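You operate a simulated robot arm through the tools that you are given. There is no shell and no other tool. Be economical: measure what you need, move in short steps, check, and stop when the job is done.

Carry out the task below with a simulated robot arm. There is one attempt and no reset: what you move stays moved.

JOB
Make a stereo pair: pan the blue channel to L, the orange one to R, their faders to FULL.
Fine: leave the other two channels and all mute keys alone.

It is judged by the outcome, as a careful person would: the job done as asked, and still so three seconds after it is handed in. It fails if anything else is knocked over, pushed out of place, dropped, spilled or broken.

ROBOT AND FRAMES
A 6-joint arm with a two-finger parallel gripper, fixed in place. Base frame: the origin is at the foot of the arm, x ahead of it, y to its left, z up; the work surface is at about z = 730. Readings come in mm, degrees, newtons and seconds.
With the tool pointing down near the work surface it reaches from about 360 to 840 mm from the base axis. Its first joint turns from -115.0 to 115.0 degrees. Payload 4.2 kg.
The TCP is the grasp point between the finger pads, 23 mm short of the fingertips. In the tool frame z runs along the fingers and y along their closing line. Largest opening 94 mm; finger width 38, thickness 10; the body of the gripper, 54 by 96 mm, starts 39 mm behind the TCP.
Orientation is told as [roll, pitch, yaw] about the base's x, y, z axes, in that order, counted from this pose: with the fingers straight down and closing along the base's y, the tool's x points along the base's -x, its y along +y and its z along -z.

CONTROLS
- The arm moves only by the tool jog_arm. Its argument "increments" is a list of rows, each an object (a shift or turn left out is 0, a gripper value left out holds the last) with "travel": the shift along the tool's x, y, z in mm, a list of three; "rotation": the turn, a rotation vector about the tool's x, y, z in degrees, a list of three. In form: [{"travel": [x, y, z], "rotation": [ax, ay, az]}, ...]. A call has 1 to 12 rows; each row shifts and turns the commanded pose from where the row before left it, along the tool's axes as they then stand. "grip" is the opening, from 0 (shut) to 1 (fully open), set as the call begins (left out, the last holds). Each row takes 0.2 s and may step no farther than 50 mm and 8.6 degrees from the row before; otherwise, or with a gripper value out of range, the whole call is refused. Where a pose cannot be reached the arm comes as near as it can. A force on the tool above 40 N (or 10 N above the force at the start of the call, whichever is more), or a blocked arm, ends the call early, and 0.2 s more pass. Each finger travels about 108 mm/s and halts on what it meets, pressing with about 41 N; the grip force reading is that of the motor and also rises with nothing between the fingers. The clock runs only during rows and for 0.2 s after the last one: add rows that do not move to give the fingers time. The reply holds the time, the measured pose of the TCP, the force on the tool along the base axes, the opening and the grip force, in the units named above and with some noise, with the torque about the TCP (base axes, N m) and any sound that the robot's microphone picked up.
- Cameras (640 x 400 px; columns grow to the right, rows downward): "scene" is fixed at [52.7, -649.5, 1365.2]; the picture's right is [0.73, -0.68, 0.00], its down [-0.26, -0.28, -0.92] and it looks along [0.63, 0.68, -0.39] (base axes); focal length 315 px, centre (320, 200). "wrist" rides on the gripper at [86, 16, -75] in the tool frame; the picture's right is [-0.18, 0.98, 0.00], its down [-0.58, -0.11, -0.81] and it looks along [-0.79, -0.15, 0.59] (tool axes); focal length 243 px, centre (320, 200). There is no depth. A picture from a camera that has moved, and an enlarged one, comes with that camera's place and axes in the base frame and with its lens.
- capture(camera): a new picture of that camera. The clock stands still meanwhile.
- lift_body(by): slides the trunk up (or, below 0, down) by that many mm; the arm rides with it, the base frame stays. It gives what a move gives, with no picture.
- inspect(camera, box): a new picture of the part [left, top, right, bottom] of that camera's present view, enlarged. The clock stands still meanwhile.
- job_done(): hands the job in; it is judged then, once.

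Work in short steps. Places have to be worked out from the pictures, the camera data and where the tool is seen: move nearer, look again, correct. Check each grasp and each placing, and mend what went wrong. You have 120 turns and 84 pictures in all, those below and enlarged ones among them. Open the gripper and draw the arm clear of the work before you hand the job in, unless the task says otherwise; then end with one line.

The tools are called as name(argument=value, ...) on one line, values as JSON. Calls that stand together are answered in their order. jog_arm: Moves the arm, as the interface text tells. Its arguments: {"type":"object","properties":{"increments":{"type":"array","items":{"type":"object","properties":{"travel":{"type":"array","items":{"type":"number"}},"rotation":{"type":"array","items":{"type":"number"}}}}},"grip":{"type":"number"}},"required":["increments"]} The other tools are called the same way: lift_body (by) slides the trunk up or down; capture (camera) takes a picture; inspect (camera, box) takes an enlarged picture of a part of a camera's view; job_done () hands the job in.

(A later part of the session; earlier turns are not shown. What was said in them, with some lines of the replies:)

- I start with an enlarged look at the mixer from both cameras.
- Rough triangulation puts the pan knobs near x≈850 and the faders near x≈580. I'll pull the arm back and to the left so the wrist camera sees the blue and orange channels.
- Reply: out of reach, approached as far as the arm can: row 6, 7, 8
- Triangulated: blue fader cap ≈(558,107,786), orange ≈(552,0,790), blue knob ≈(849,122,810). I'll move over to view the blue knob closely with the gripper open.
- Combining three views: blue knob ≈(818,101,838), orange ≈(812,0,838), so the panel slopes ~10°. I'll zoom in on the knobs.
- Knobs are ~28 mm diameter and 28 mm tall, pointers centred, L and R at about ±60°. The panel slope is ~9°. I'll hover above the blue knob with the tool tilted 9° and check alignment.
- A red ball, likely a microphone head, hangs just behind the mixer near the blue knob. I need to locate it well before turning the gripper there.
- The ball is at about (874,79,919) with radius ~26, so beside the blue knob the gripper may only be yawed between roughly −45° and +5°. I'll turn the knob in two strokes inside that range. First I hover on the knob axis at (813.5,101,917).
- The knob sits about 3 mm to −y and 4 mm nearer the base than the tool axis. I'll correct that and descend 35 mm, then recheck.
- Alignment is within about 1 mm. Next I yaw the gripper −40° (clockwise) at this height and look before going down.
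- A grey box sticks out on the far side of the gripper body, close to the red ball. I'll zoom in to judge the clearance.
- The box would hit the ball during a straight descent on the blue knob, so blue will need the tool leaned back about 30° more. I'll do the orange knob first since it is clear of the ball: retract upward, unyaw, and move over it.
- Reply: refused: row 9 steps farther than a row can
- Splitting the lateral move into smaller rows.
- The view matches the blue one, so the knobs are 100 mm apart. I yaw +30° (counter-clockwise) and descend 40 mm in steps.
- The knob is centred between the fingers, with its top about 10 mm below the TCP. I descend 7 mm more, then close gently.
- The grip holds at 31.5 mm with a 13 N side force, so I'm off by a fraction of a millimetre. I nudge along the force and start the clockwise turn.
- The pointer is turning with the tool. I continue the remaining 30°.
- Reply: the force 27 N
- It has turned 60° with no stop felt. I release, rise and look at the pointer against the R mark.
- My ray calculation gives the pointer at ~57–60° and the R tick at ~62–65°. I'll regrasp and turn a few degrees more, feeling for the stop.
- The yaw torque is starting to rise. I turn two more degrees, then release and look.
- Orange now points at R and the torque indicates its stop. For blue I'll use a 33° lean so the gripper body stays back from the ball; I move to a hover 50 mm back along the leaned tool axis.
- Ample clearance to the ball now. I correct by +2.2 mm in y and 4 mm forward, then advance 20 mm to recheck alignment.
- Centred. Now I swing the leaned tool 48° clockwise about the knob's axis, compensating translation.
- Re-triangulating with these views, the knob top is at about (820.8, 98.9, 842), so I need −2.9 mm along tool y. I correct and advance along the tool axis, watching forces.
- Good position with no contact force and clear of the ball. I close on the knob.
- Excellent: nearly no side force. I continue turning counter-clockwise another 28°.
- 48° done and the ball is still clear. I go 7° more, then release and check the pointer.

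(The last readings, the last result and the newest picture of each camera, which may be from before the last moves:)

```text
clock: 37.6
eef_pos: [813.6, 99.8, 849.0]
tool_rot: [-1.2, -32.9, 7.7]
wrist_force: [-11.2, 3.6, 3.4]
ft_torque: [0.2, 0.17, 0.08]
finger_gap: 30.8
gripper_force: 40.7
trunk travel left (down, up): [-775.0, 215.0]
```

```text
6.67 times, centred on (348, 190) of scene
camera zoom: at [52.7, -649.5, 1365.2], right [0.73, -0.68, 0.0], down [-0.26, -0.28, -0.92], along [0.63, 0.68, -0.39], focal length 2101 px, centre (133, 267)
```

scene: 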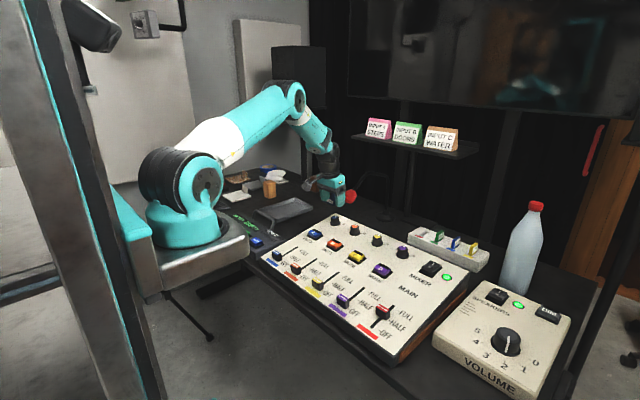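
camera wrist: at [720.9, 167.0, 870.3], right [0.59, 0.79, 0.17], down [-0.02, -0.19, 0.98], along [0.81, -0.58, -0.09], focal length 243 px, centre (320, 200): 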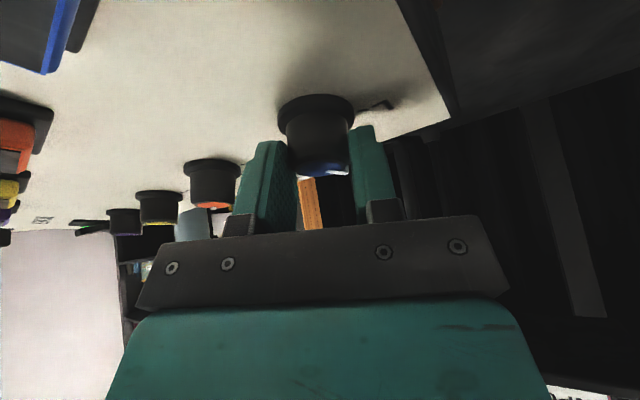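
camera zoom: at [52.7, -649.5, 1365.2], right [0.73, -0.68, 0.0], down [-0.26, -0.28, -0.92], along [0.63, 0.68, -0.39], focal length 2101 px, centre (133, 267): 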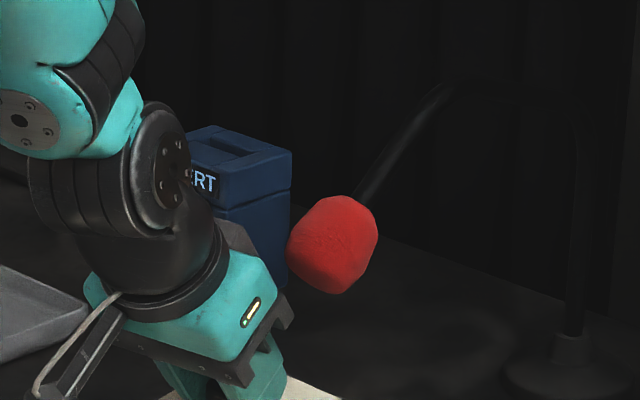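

I open, swing back 24° clockwise around the knob in place, regrip and turn on until the stop.

jog_arm(increments=[{}, {}, {"travel": [0, 0.85, 0], "rotation": [3.25, 0, 7.31]}, {"travel": [0, 0.85, 0], "rotation": [3.25, 0, 7.31]}, {"travel": [0, 0.85, 0], "rotation": [3.25, 0, 7.31]}, {}], grip=0.5)

jog_arm(increments=[{}, {}, {}], grip=0.2)

jog_arm(increments=[{"travel": [0, -0.32, 0], "rotation": [-1.22, 0, -2.74]}, {"travel": [0, -0.32, 0], "rotation": [-1.22, 0, -2.74]}, {}])

jog_arm(increments=[{"travel": [0, -0.21, 0], "rotation": [-0.81, 0, -1.83]}, {}])

```text
clock: 39.0
eef_pos: [816.4, 99.4, 850.1]
tool_rot: [3.1, -32.6, -18.7]
wrist_force: [-0.3, 0.4, 0.2]
ft_torque: [0.0, -0.02, -0.04]
finger_gap: 47.1
gripper_force: 0.1
trunk travel left (down, up): [-775.0, 215.0]
```

```text
clock: 39.8
eef_pos: [816.2, 100.3, 850.0]
tool_rot: [3.0, -32.6, -18.5]
wrist_force: [1.8, 3.6, 0.6]
ft_torque: [-0.01, -0.04, 0.05]
finger_gap: 30.9
gripper_force: 40.6
trunk travel left (down, up): [-775.0, 215.0]
```

```text
clock: 40.6
eef_pos: [815.8, 101.3, 850.5]
tool_rot: [2.1, -32.8, -11.9]
wrist_force: [14.0, 7.2, -0.8]
ft_torque: [0.33, -0.13, -0.53]
finger_gap: 30.8
gripper_force: 40.9
trunk travel left (down, up): [-775.0, 215.0]
```

```text
clock: 41.2
eef_pos: [815.0, 101.2, 849.5]
tool_rot: [1.7, -32.8, -9.7]
wrist_force: [15.5, 7.4, 0.0]
ft_torque: [0.23, -0.6, -0.71]
finger_gap: 30.8
gripper_force: 40.8
trunk travel left (down, up): [-775.0, 215.0]
```

The yaw torque jumped to −0.7 N·m, so the knob is at its stop. I release, back off along the tool axis and look.

jog_arm(increments=[{}, {}, {"travel": [0, 0, -20]}, {"travel": [0, 0, -20]}, {"travel": [0, 0, -20]}, {"rotation": [-2.0, 0, -4.5]}, {"rotation": [-2.0, 0, -4.5]}, {"rotation": [0, 8, 0]}, {"rotation": [0, 8, 0]}, {"rotation": [0, 8, 0]}, {"travel": [30, 0, -30]}, {}], grip=0.5)

capture(camera="wrist")

inspect(camera="scene", box=[300, 190, 396, 250])

```text
clock: 43.8
eef_pos: [747.7, 102.3, 924.4]
tool_rot: [-0.2, -8.9, 0.7]
wrist_force: [-0.8, 0.8, 0.9]
ft_torque: [-0.01, 0.03, -0.01]
finger_gap: 47.0
gripper_force: 0.0
trunk travel left (down, up): [-775.0, 215.0]
```

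```text
42 pictures are left
camera wrist: at [649.7, 118.0, 986.9], right [0.17, 0.99, 0.03], down [0.45, -0.1, 0.89], along [0.88, -0.14, -0.46], focal length 243 px, centre (320, 200)
```

wrist: 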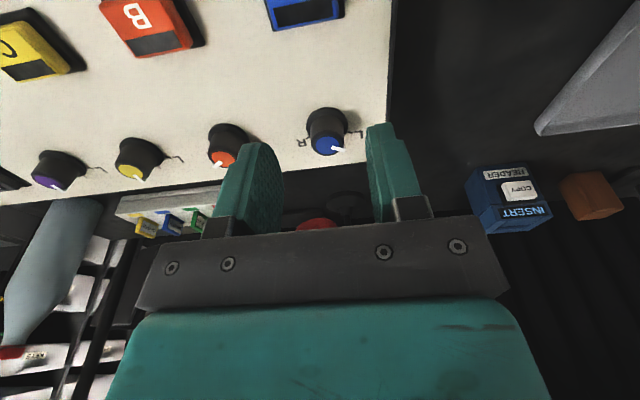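

```text
6.67 times, centred on (348, 220) of scene
camera zoom: at [52.7, -649.5, 1365.2], right [0.73, -0.68, 0.0], down [-0.26, -0.28, -0.92], along [0.63, 0.68, -0.39], focal length 2101 px, centre (133, 67)
```

zoom: 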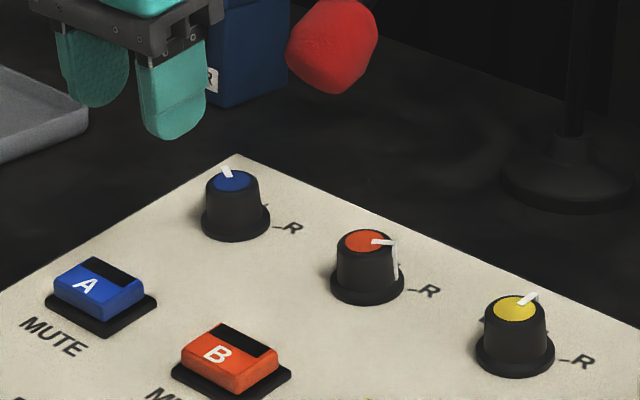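

Both pans are set (blue on L, orange on R). Now the faders: I pull back to look at the blue and orange slots.

jog_arm(increments=[{"travel": [40.3, -5, -8.7]}, {"travel": [40.3, -5, -8.7]}, {"travel": [40.3, -5, -8.7]}, {"travel": [40.3, -5, -8.7]}, {"travel": [40.3, -5, -8.7]}, {"travel": [40.3, -5, -8.7]}, {"travel": [40.3, -5, -8.7]}, {}], grip=1.0)

capture(camera="wrist")

inspect(camera="scene", box=[250, 220, 346, 280])

```text
clock: 45.6
eef_pos: [462.0, 63.2, 940.8]
tool_rot: [-0.1, -9.0, 0.8]
wrist_force: [0.2, -0.6, 0.9]
ft_torque: [-0.01, 0.02, -0.02]
finger_gap: 94.2
gripper_force: 0.0
trunk travel left (down, up): [-775.0, 215.0]
```

```text
40 pictures are left
camera wrist: at [363.6, 77.9, 1003.7], right [0.17, 0.99, 0.03], down [0.45, -0.1, 0.89], along [0.88, -0.14, -0.46], focal length 243 px, centre (320, 200)
```

wrist: 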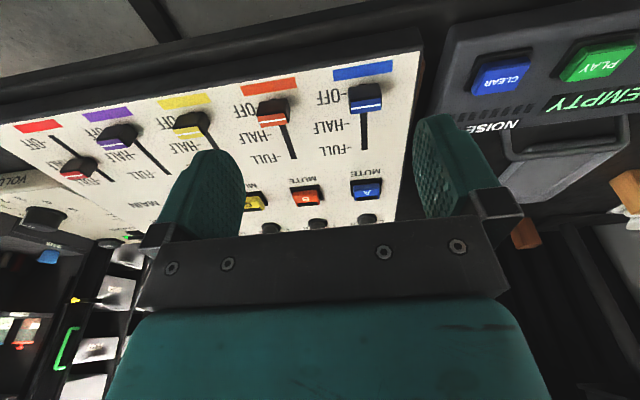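

```text
6.67 times, centred on (298, 250) of scene
camera zoom: at [52.7, -649.5, 1365.2], right [0.73, -0.68, 0.0], down [-0.26, -0.28, -0.92], along [0.63, 0.68, -0.39], focal length 2101 px, centre (467, -133)
```

zoom: 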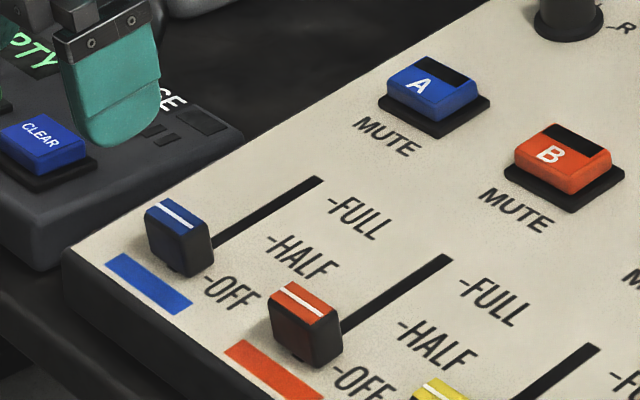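

I zoom into the wrist view of the two faders.

inspect(camera="wrist", box=[240, 50, 432, 170])

```text
3.33 times, centred on (336, 110) of wrist
camera zoom: at [363.6, 77.9, 1003.7], right [0.17, 0.99, 0.03], down [0.45, -0.1, 0.89], along [0.88, -0.14, -0.46], focal length 809 px, centre (267, 500)
```

zoom: 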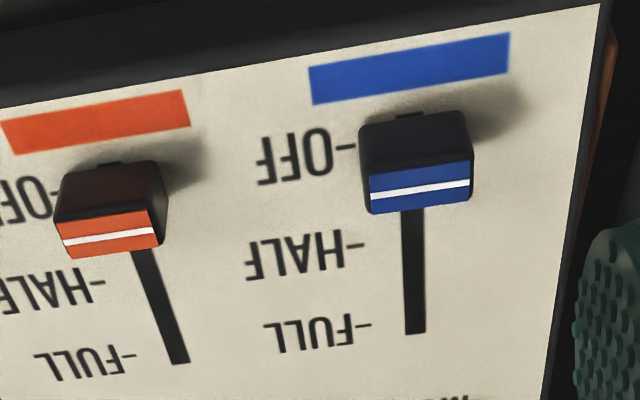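

Blue cap top is about (553,100,802), ~32 mm wide; the slot ends near x≈641, with ~80 mm of travel. I hover above the blue cap with half-open fingers.

jog_arm(increments=[{"travel": [-17.1, 9.1, 26], "rotation": [0, 0, 0.8]}, {"travel": [-17.1, 9.1, 26]}, {"travel": [-17.1, 9.1, 26]}, {"travel": [-17.1, 9.1, 26]}, {}], grip=0.6)

inspect(camera="wrist", box=[200, 20, 440, 170])

inspect(camera="scene", box=[230, 200, 358, 280])

```text
clock: 46.8
eef_pos: [542.0, 102.4, 849.8]
tool_rot: [0.0, -9.0, 0.1]
wrist_force: [-0.9, -0.1, -0.6]
ft_torque: [0.01, 0.01, 0.01]
finger_gap: 56.3
gripper_force: 0.2
trunk travel left (down, up): [-775.0, 215.0]
```

```text
2.67 times, centred on (320, 95) of wrist
camera zoom: at [444.9, 118.0, 910.6], right [0.18, 0.98, 0.03], down [0.45, -0.11, 0.89], along [0.88, -0.15, -0.46], focal length 647 px, centre (320, 480)
```

zoom: 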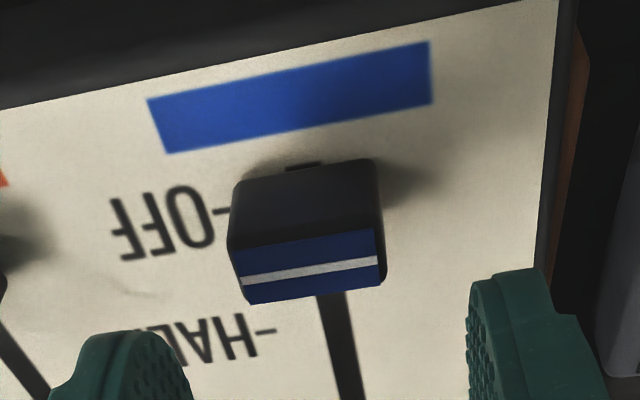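

```text
5.00 times, centred on (294, 240) of scene
camera zoom: at [52.7, -649.5, 1365.2], right [0.73, -0.68, 0.0], down [-0.26, -0.28, -0.92], along [0.63, 0.68, -0.39], focal length 1576 px, centre (450, 0)
```

zoom: 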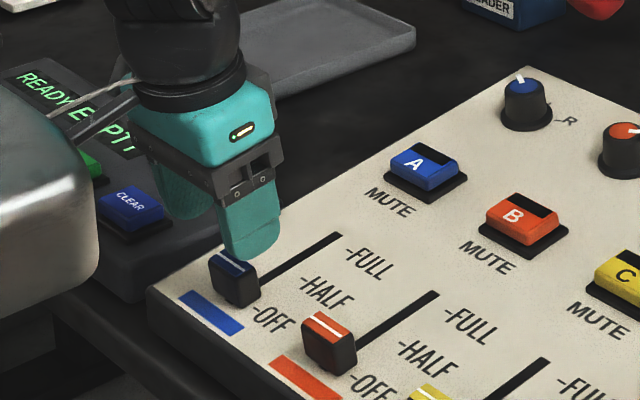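

The cap is 2.2 mm to −y of the axis; I correct and descend 45 mm to straddle it.

jog_arm(increments=[{"travel": [-0.8, -2.2, 10]}, {"travel": [0, 0, 12]}, {"travel": [0, 0, 12]}, {"travel": [0, 0, 10]}, {}])

capture(camera="wrist")

```text
clock: 48.0
eef_pos: [549.6, 101.0, 804.9]
tool_rot: [0.0, -9.0, -0.1]
wrist_force: [0.1, -0.1, -0.3]
ft_torque: [0.01, -0.01, -0.01]
finger_gap: 56.3
gripper_force: 0.0
trunk travel left (down, up): [-775.0, 215.0]
```

```text
35 pictures are left
camera wrist: at [452.4, 116.6, 867.1], right [0.18, 0.98, 0.03], down [0.45, -0.11, 0.89], along [0.88, -0.15, -0.46], focal length 243 px, centre (320, 200)
```

wrist: 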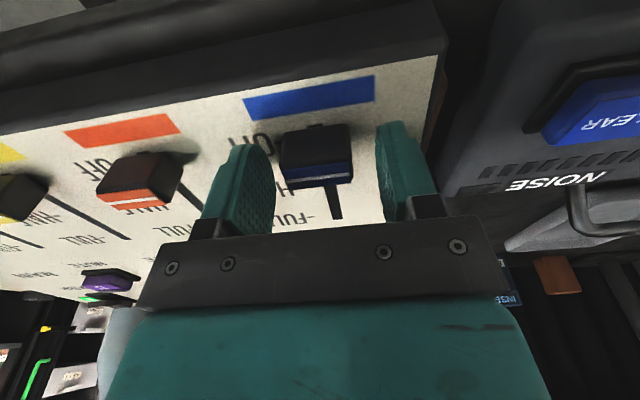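

The cap is centred between the fingers. I close on it.

jog_arm(increments=[{}, {}, {}], grip=0.2)

jog_arm(increments=[{"travel": [-8, 0, 0]}, {"travel": [-8, 0, 0]}, {"travel": [-8, 0, 0]}, {}])

capture(camera="wrist")

```text
clock: 48.8
eef_pos: [550.4, 100.3, 805.3]
tool_rot: [-0.2, -9.0, 0.0]
wrist_force: [0.2, -5.0, -0.1]
ft_torque: [-0.08, -0.2, 0.04]
finger_gap: 33.5
gripper_force: 41.3
trunk travel left (down, up): [-775.0, 215.0]
```

```text
clock: 49.8
eef_pos: [574.2, 99.1, 808.9]
tool_rot: [-0.1, -8.9, -0.1]
wrist_force: [2.2, -6.8, 0.1]
ft_torque: [-0.13, -0.06, 0.05]
finger_gap: 33.4
gripper_force: 40.7
trunk travel left (down, up): [-775.0, 215.0]
```

```text
34 pictures are left
camera wrist: at [476.9, 116.0, 870.7], right [0.18, 0.98, 0.03], down [0.45, -0.11, 0.89], along [0.87, -0.15, -0.46], focal length 243 px, centre (320, 200)
```

wrist: 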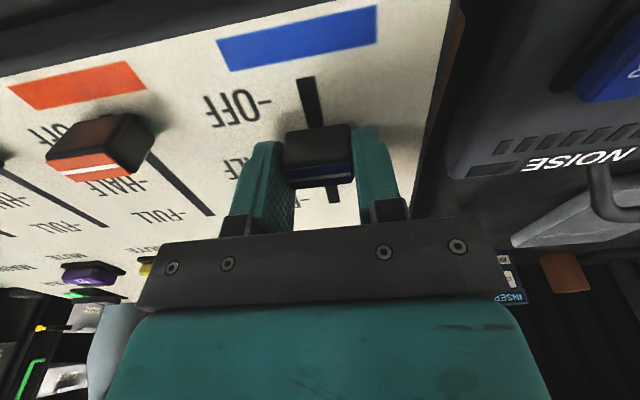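

The fader slides with little force. I continue 50 mm, then smaller steps to find the end stop.

jog_arm(increments=[{"travel": [-8, 0, 0]}, {"travel": [-8, 0, 0]}, {"travel": [-8, 0, 0]}, {"travel": [-8, 0, 0]}, {"travel": [-8, 0, 0]}, {"travel": [-8, 0, 0]}, {}])

jog_arm(increments=[{"travel": [-3, 0, 0]}, {}])

jog_arm(increments=[{"travel": [-3, 0, 0]}, {}])

capture(camera="wrist")

inspect(camera="scene", box=[250, 210, 346, 270])

```text
clock: 51.4
eef_pos: [623.7, 100.5, 816.6]
tool_rot: [0.0, -9.0, 0.1]
wrist_force: [2.8, 4.6, -0.2]
ft_torque: [0.07, -0.7, 0.43]
finger_gap: 33.3
gripper_force: 41.4
trunk travel left (down, up): [-775.0, 215.0]
```

```text
clock: 52.0
eef_pos: [627.0, 97.9, 817.4]
tool_rot: [-0.1, -8.9, -0.1]
wrist_force: [3.2, 2.8, -0.1]
ft_torque: [0.15, -0.07, 0.5]
finger_gap: 33.3
gripper_force: 41.1
trunk travel left (down, up): [-775.0, 215.0]
```

```text
clock: 52.6
eef_pos: [627.0, 99.3, 816.2]
tool_rot: [-0.1, -8.7, -0.1]
wrist_force: [-3.2, 1.4, -0.2]
ft_torque: [0.18, -0.16, -0.15]
finger_gap: 33.4
gripper_force: 40.8
trunk travel left (down, up): [-775.0, 215.0]
```

```text
33 pictures are left
camera wrist: at [530.6, 115.0, 879.0], right [0.18, 0.98, 0.03], down [0.45, -0.11, 0.89], along [0.87, -0.15, -0.46], focal length 243 px, centre (320, 200)
```

wrist: 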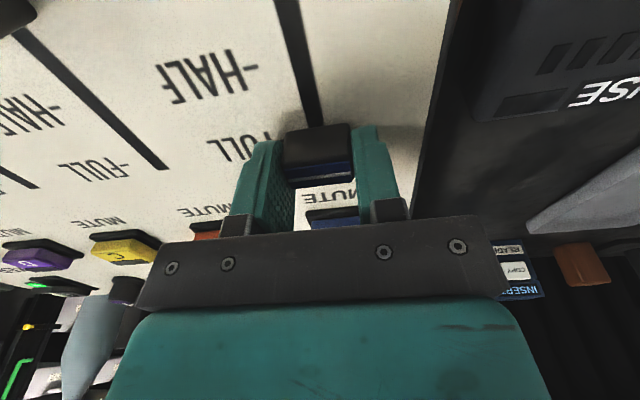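

```text
6.67 times, centred on (298, 240) of scene
camera zoom: at [52.7, -649.5, 1365.2], right [0.73, -0.68, 0.0], down [-0.26, -0.28, -0.92], along [0.63, 0.68, -0.39], focal length 2101 px, centre (467, -67)
```

zoom: 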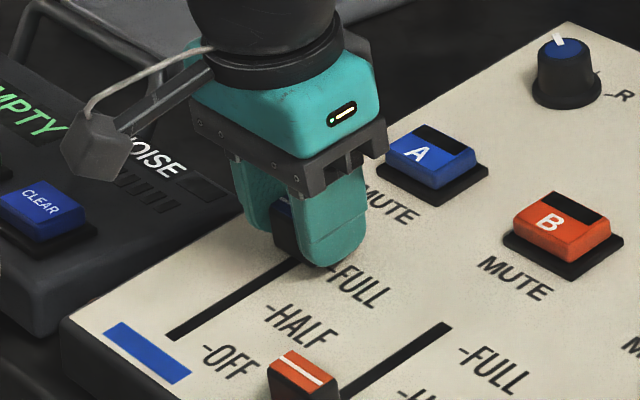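

Position stayed at x≈627 and the force reversed, so I may be at the stop. I push 3 mm more to confirm.

jog_arm(increments=[{"travel": [-3, 0, 0]}, {}])

```text
clock: 53.2
eef_pos: [632.7, 99.1, 817.4]
tool_rot: [0.1, -8.9, 0.0]
wrist_force: [-7.2, 9.6, -0.3]
ft_torque: [0.18, 0.48, -0.35]
finger_gap: 33.5
gripper_force: 41.0
trunk travel left (down, up): [-775.0, 215.0]
```

jog_arm(increments=[{"travel": [-3, 0, 0]}, {}])

inspect(camera="wrist", box=[220, 60, 420, 220])

```text
clock: 53.8
eef_pos: [635.1, 101.8, 819.5]
tool_rot: [0.1, -9.0, 0.2]
wrist_force: [-11.8, 20.3, -0.2]
ft_torque: [-0.05, 0.12, -0.44]
finger_gap: 33.5
gripper_force: 40.8
trunk travel left (down, up): [-775.0, 215.0]
```

```text
2.50 times, centred on (320, 140) of wrist
camera zoom: at [536.6, 116.8, 880.9], right [0.18, 0.98, 0.03], down [0.45, -0.11, 0.89], along [0.87, -0.14, -0.46], focal length 606 px, centre (320, 350)
```

zoom: 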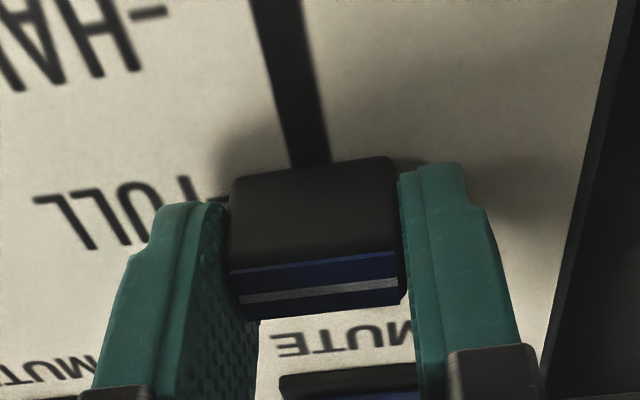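

Resistance is clear, so the fader is at its end. I open and rise, then look.

jog_arm(increments=[{}, {}, {"travel": [0, 0, -20]}, {"travel": [0, 0, -20]}, {"travel": [0, 0, -20]}, {}], grip=0.6)

inspect(camera="wrist", box=[180, 0, 460, 175])

inspect(camera="scene", box=[250, 210, 346, 270])

```text
clock: 55.2
eef_pos: [624.4, 100.9, 876.7]
tool_rot: [-0.1, -9.0, 0.0]
wrist_force: [0.0, 0.2, 0.5]
ft_torque: [0.01, 0.04, -0.03]
finger_gap: 56.2
gripper_force: 0.0
trunk travel left (down, up): [-775.0, 215.0]
```

```text
2.29 times, centred on (320, 88) of wrist
camera zoom: at [527.5, 116.8, 939.4], right [0.18, 0.98, 0.03], down [0.45, -0.11, 0.89], along [0.88, -0.15, -0.46], focal length 555 px, centre (320, 457)
```

zoom: 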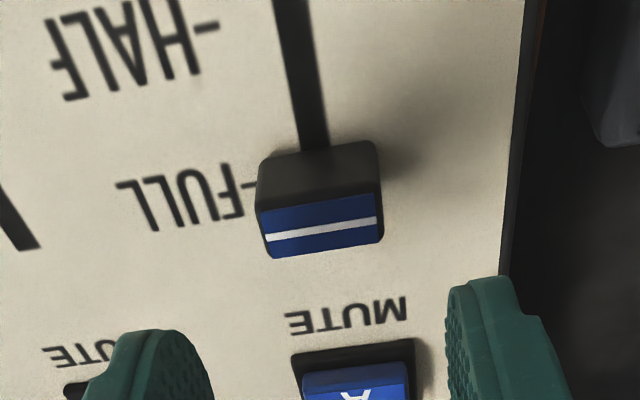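

```text
6.67 times, centred on (298, 240) of scene
camera zoom: at [52.7, -649.5, 1365.2], right [0.73, -0.68, 0.0], down [-0.26, -0.28, -0.92], along [0.63, 0.68, -0.39], focal length 2101 px, centre (467, -67)
```

zoom: 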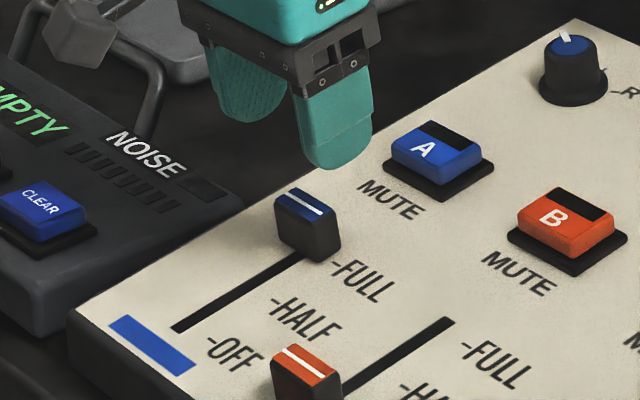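

Blue is at FULL. I move to the same spot over the orange fader: 84 mm back and 100 mm to −y.

jog_arm(increments=[{"travel": [21, -25, 0]}, {"travel": [21, -25, 0]}, {"travel": [21, -25, 0]}, {"travel": [21, -25.2, 0]}, {"travel": [0, 0, 15]}, {}])

inspect(camera="wrist", box=[200, 20, 440, 170])

```text
clock: 56.6
eef_pos: [543.6, -0.6, 851.2]
tool_rot: [0.0, -8.9, -0.1]
wrist_force: [-0.1, 0.1, -0.5]
ft_torque: [0.0, 0.02, 0.0]
finger_gap: 56.4
gripper_force: 0.0
trunk travel left (down, up): [-775.0, 215.0]
```

```text
2.67 times, centred on (320, 95) of wrist
camera zoom: at [446.2, 15.5, 913.0], right [0.18, 0.98, 0.03], down [0.45, -0.11, 0.89], along [0.88, -0.15, -0.46], focal length 647 px, centre (320, 480)
```

zoom: 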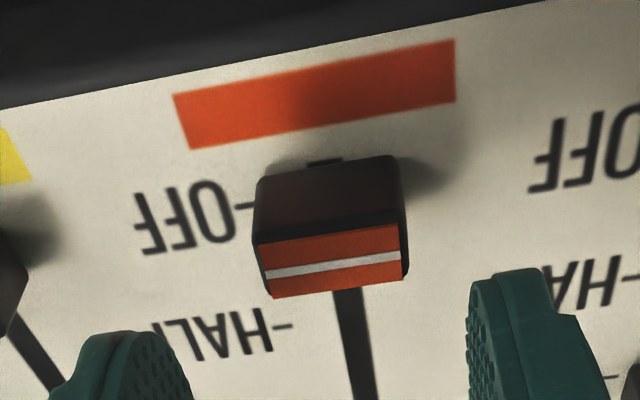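

The orange cap is 2.3 mm to +y; I correct, descend 45 mm and close.

jog_arm(increments=[{"travel": [0, 2.3, 10]}, {"travel": [0, 0, 12]}, {"travel": [0, 0, 12]}, {"travel": [0, 0, 11]}, {}])

capture(camera="wrist")

jog_arm(increments=[{}, {}, {}], grip=0.2)

```text
clock: 57.8
eef_pos: [551.2, 0.0, 807.8]
tool_rot: [-0.1, -9.0, -0.1]
wrist_force: [0.7, 0.0, -0.8]
ft_torque: [0.0, 0.06, 0.01]
finger_gap: 56.4
gripper_force: 0.1
trunk travel left (down, up): [-775.0, 215.0]
```

```text
27 pictures are left
camera wrist: at [452.8, 16.7, 868.9], right [0.18, 0.98, 0.03], down [0.45, -0.11, 0.89], along [0.88, -0.15, -0.46], focal length 243 px, centre (320, 200)
```

wrist: 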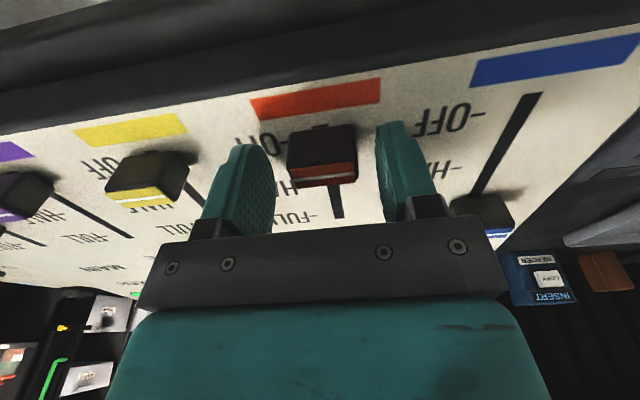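

```text
clock: 58.6
eef_pos: [551.4, 2.6, 807.8]
tool_rot: [0.1, -9.0, 0.1]
wrist_force: [1.1, 16.4, 0.8]
ft_torque: [0.17, 0.2, -0.41]
finger_gap: 33.6
gripper_force: 40.8
trunk travel left (down, up): [-775.0, 215.0]
```

Gripped with a small side force, which I relieve by 1 mm in +y. Then I slide 72 mm forward.

jog_arm(increments=[{"travel": [0, 1, 0]}, {"travel": [-8, 0, 0]}, {"travel": [-8, 0, 0]}, {"travel": [-8, 0, 0]}, {"travel": [-8, 0, 0]}, {"travel": [-8, 0, 0]}, {"travel": [-8, 0, 0]}, {"travel": [-8, 0, 0]}, {"travel": [-8, 0, 0]}, {"travel": [-8, 0, 0]}, {}])

jog_arm(increments=[{"travel": [-3, 0, 0]}, {"travel": [-3, 0, 0]}, {}])

jog_arm(increments=[{"travel": [-3, 0, 0]}, {}])

jog_arm(increments=[{"travel": [-3, 0, 0]}, {}])

capture(camera="wrist")

```text
clock: 61.0
eef_pos: [624.3, 2.5, 817.0]
tool_rot: [-0.1, -8.9, 0.0]
wrist_force: [0.7, -1.5, 0.1]
ft_torque: [-0.06, 0.3, -0.21]
finger_gap: 33.8
gripper_force: 40.7
trunk travel left (down, up): [-775.0, 215.0]
```

```text
clock: 61.8
eef_pos: [626.9, 0.6, 817.4]
tool_rot: [0.1, -9.0, 0.0]
wrist_force: [0.7, -1.8, 0.4]
ft_torque: [0.05, 0.42, -0.32]
finger_gap: 33.4
gripper_force: 40.9
trunk travel left (down, up): [-775.0, 215.0]
```

```text
clock: 62.4
eef_pos: [630.2, 1.3, 818.8]
tool_rot: [-0.1, -9.0, 0.0]
wrist_force: [-2.2, -5.1, 0.6]
ft_torque: [-0.05, -0.5, -0.24]
finger_gap: 33.5
gripper_force: 41.2
trunk travel left (down, up): [-775.0, 215.0]
```

```text
clock: 63.0
eef_pos: [632.0, 0.7, 819.0]
tool_rot: [-0.1, -8.6, 0.0]
wrist_force: [-20.5, -10.3, 2.1]
ft_torque: [-0.04, 0.5, -0.3]
finger_gap: 33.5
gripper_force: 40.6
trunk travel left (down, up): [-775.0, 215.0]
```

```text
26 pictures are left
camera wrist: at [533.5, 17.9, 880.8], right [0.18, 0.98, 0.03], down [0.45, -0.11, 0.88], along [0.87, -0.15, -0.47], focal length 243 px, centre (320, 200)
```

wrist: 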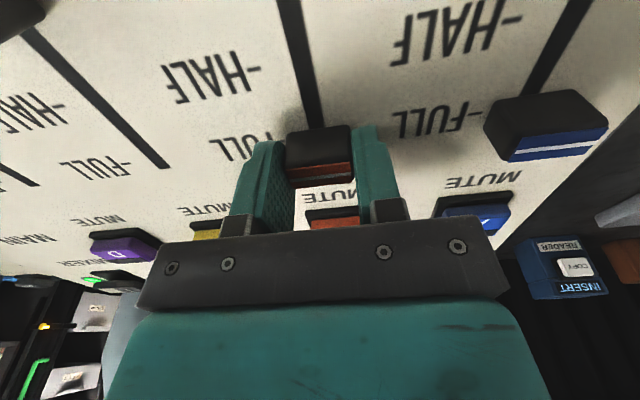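

The stop is felt (−20 N). I release, rise well clear, retract and take a final look.

jog_arm(increments=[{}, {}, {"travel": [0, 0, -20]}, {"travel": [0, 0, -20]}, {"travel": [0, 0, -30]}, {"travel": [20, 0, -30]}, {"travel": [30, 0, -30]}, {"travel": [30, 0, -30]}, {"travel": [30, 0, -30]}, {}], grip=0.6)

capture(camera="scene")

inspect(camera="scene", box=[250, 200, 442, 320])

capture(camera="wrist")

```text
clock: 65.2
eef_pos: [497.5, 3.4, 989.7]
tool_rot: [-0.1, -8.9, 0.0]
wrist_force: [-0.6, 0.1, 0.0]
ft_torque: [-0.01, -0.01, 0.01]
finger_gap: 56.6
gripper_force: 0.0
out of reach, approached as far as the arm can: row 9
trunk travel left (down, up): [-775.0, 215.0]
```

```text
25 pictures are left
```

scene: 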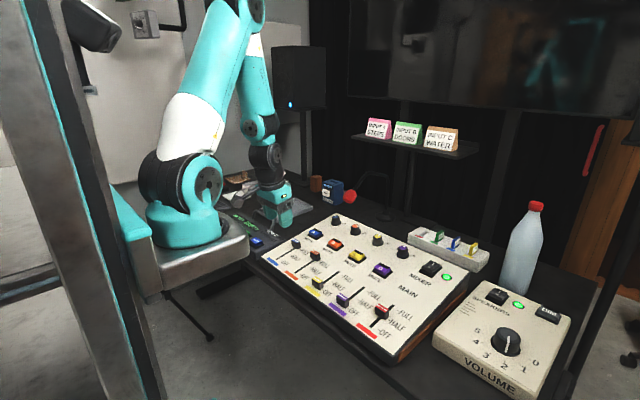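

```text
3.33 times, centred on (346, 260) of scene
camera zoom: at [52.7, -649.5, 1365.2], right [0.73, -0.68, 0.0], down [-0.26, -0.28, -0.92], along [0.63, 0.68, -0.39], focal length 1051 px, centre (233, 0)
```

zoom: 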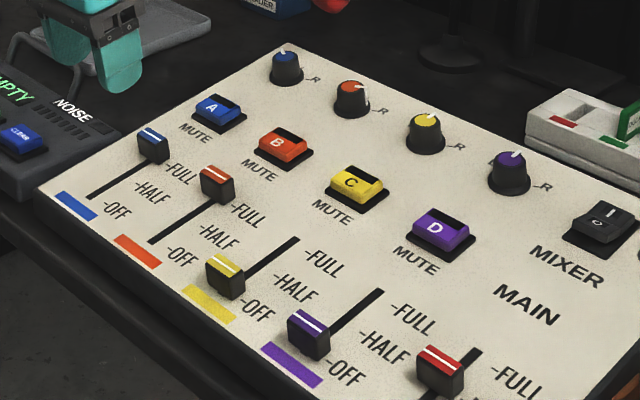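

```text
23 pictures are left
camera wrist: at [399.9, 19.0, 1051.3], right [0.18, 0.98, 0.03], down [0.45, -0.11, 0.89], along [0.87, -0.15, -0.46], focal length 243 px, centre (320, 200)
```

wrist: 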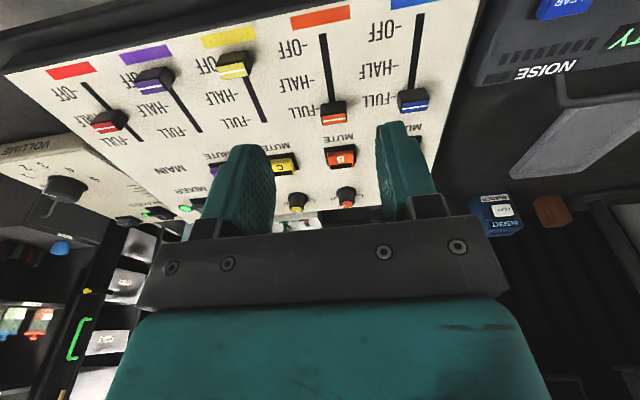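

Both faders sit at FULL, blue is panned L and orange R. The yellow and purple channels, mute keys and microphone look unchanged, and the arm is clear; I hand it in.

jog_arm(increments=[{}, {}], grip=1.0)

job_done()

```text
clock: 65.8
eef_pos: [498.4, 3.2, 988.3]
tool_rot: [-0.1, -8.9, 0.0]
wrist_force: [-0.4, -0.3, 0.1]
ft_torque: [0.0, 0.0, -0.03]
finger_gap: 94.1
gripper_force: 0.0
trunk travel left (down, up): [-775.0, 215.0]
```

```text
The job is handed in.
```

The stereo pair is set: blue is panned to L, orange to R, and both faders are at FULL; the other two channels and all the mute keys were left alone.
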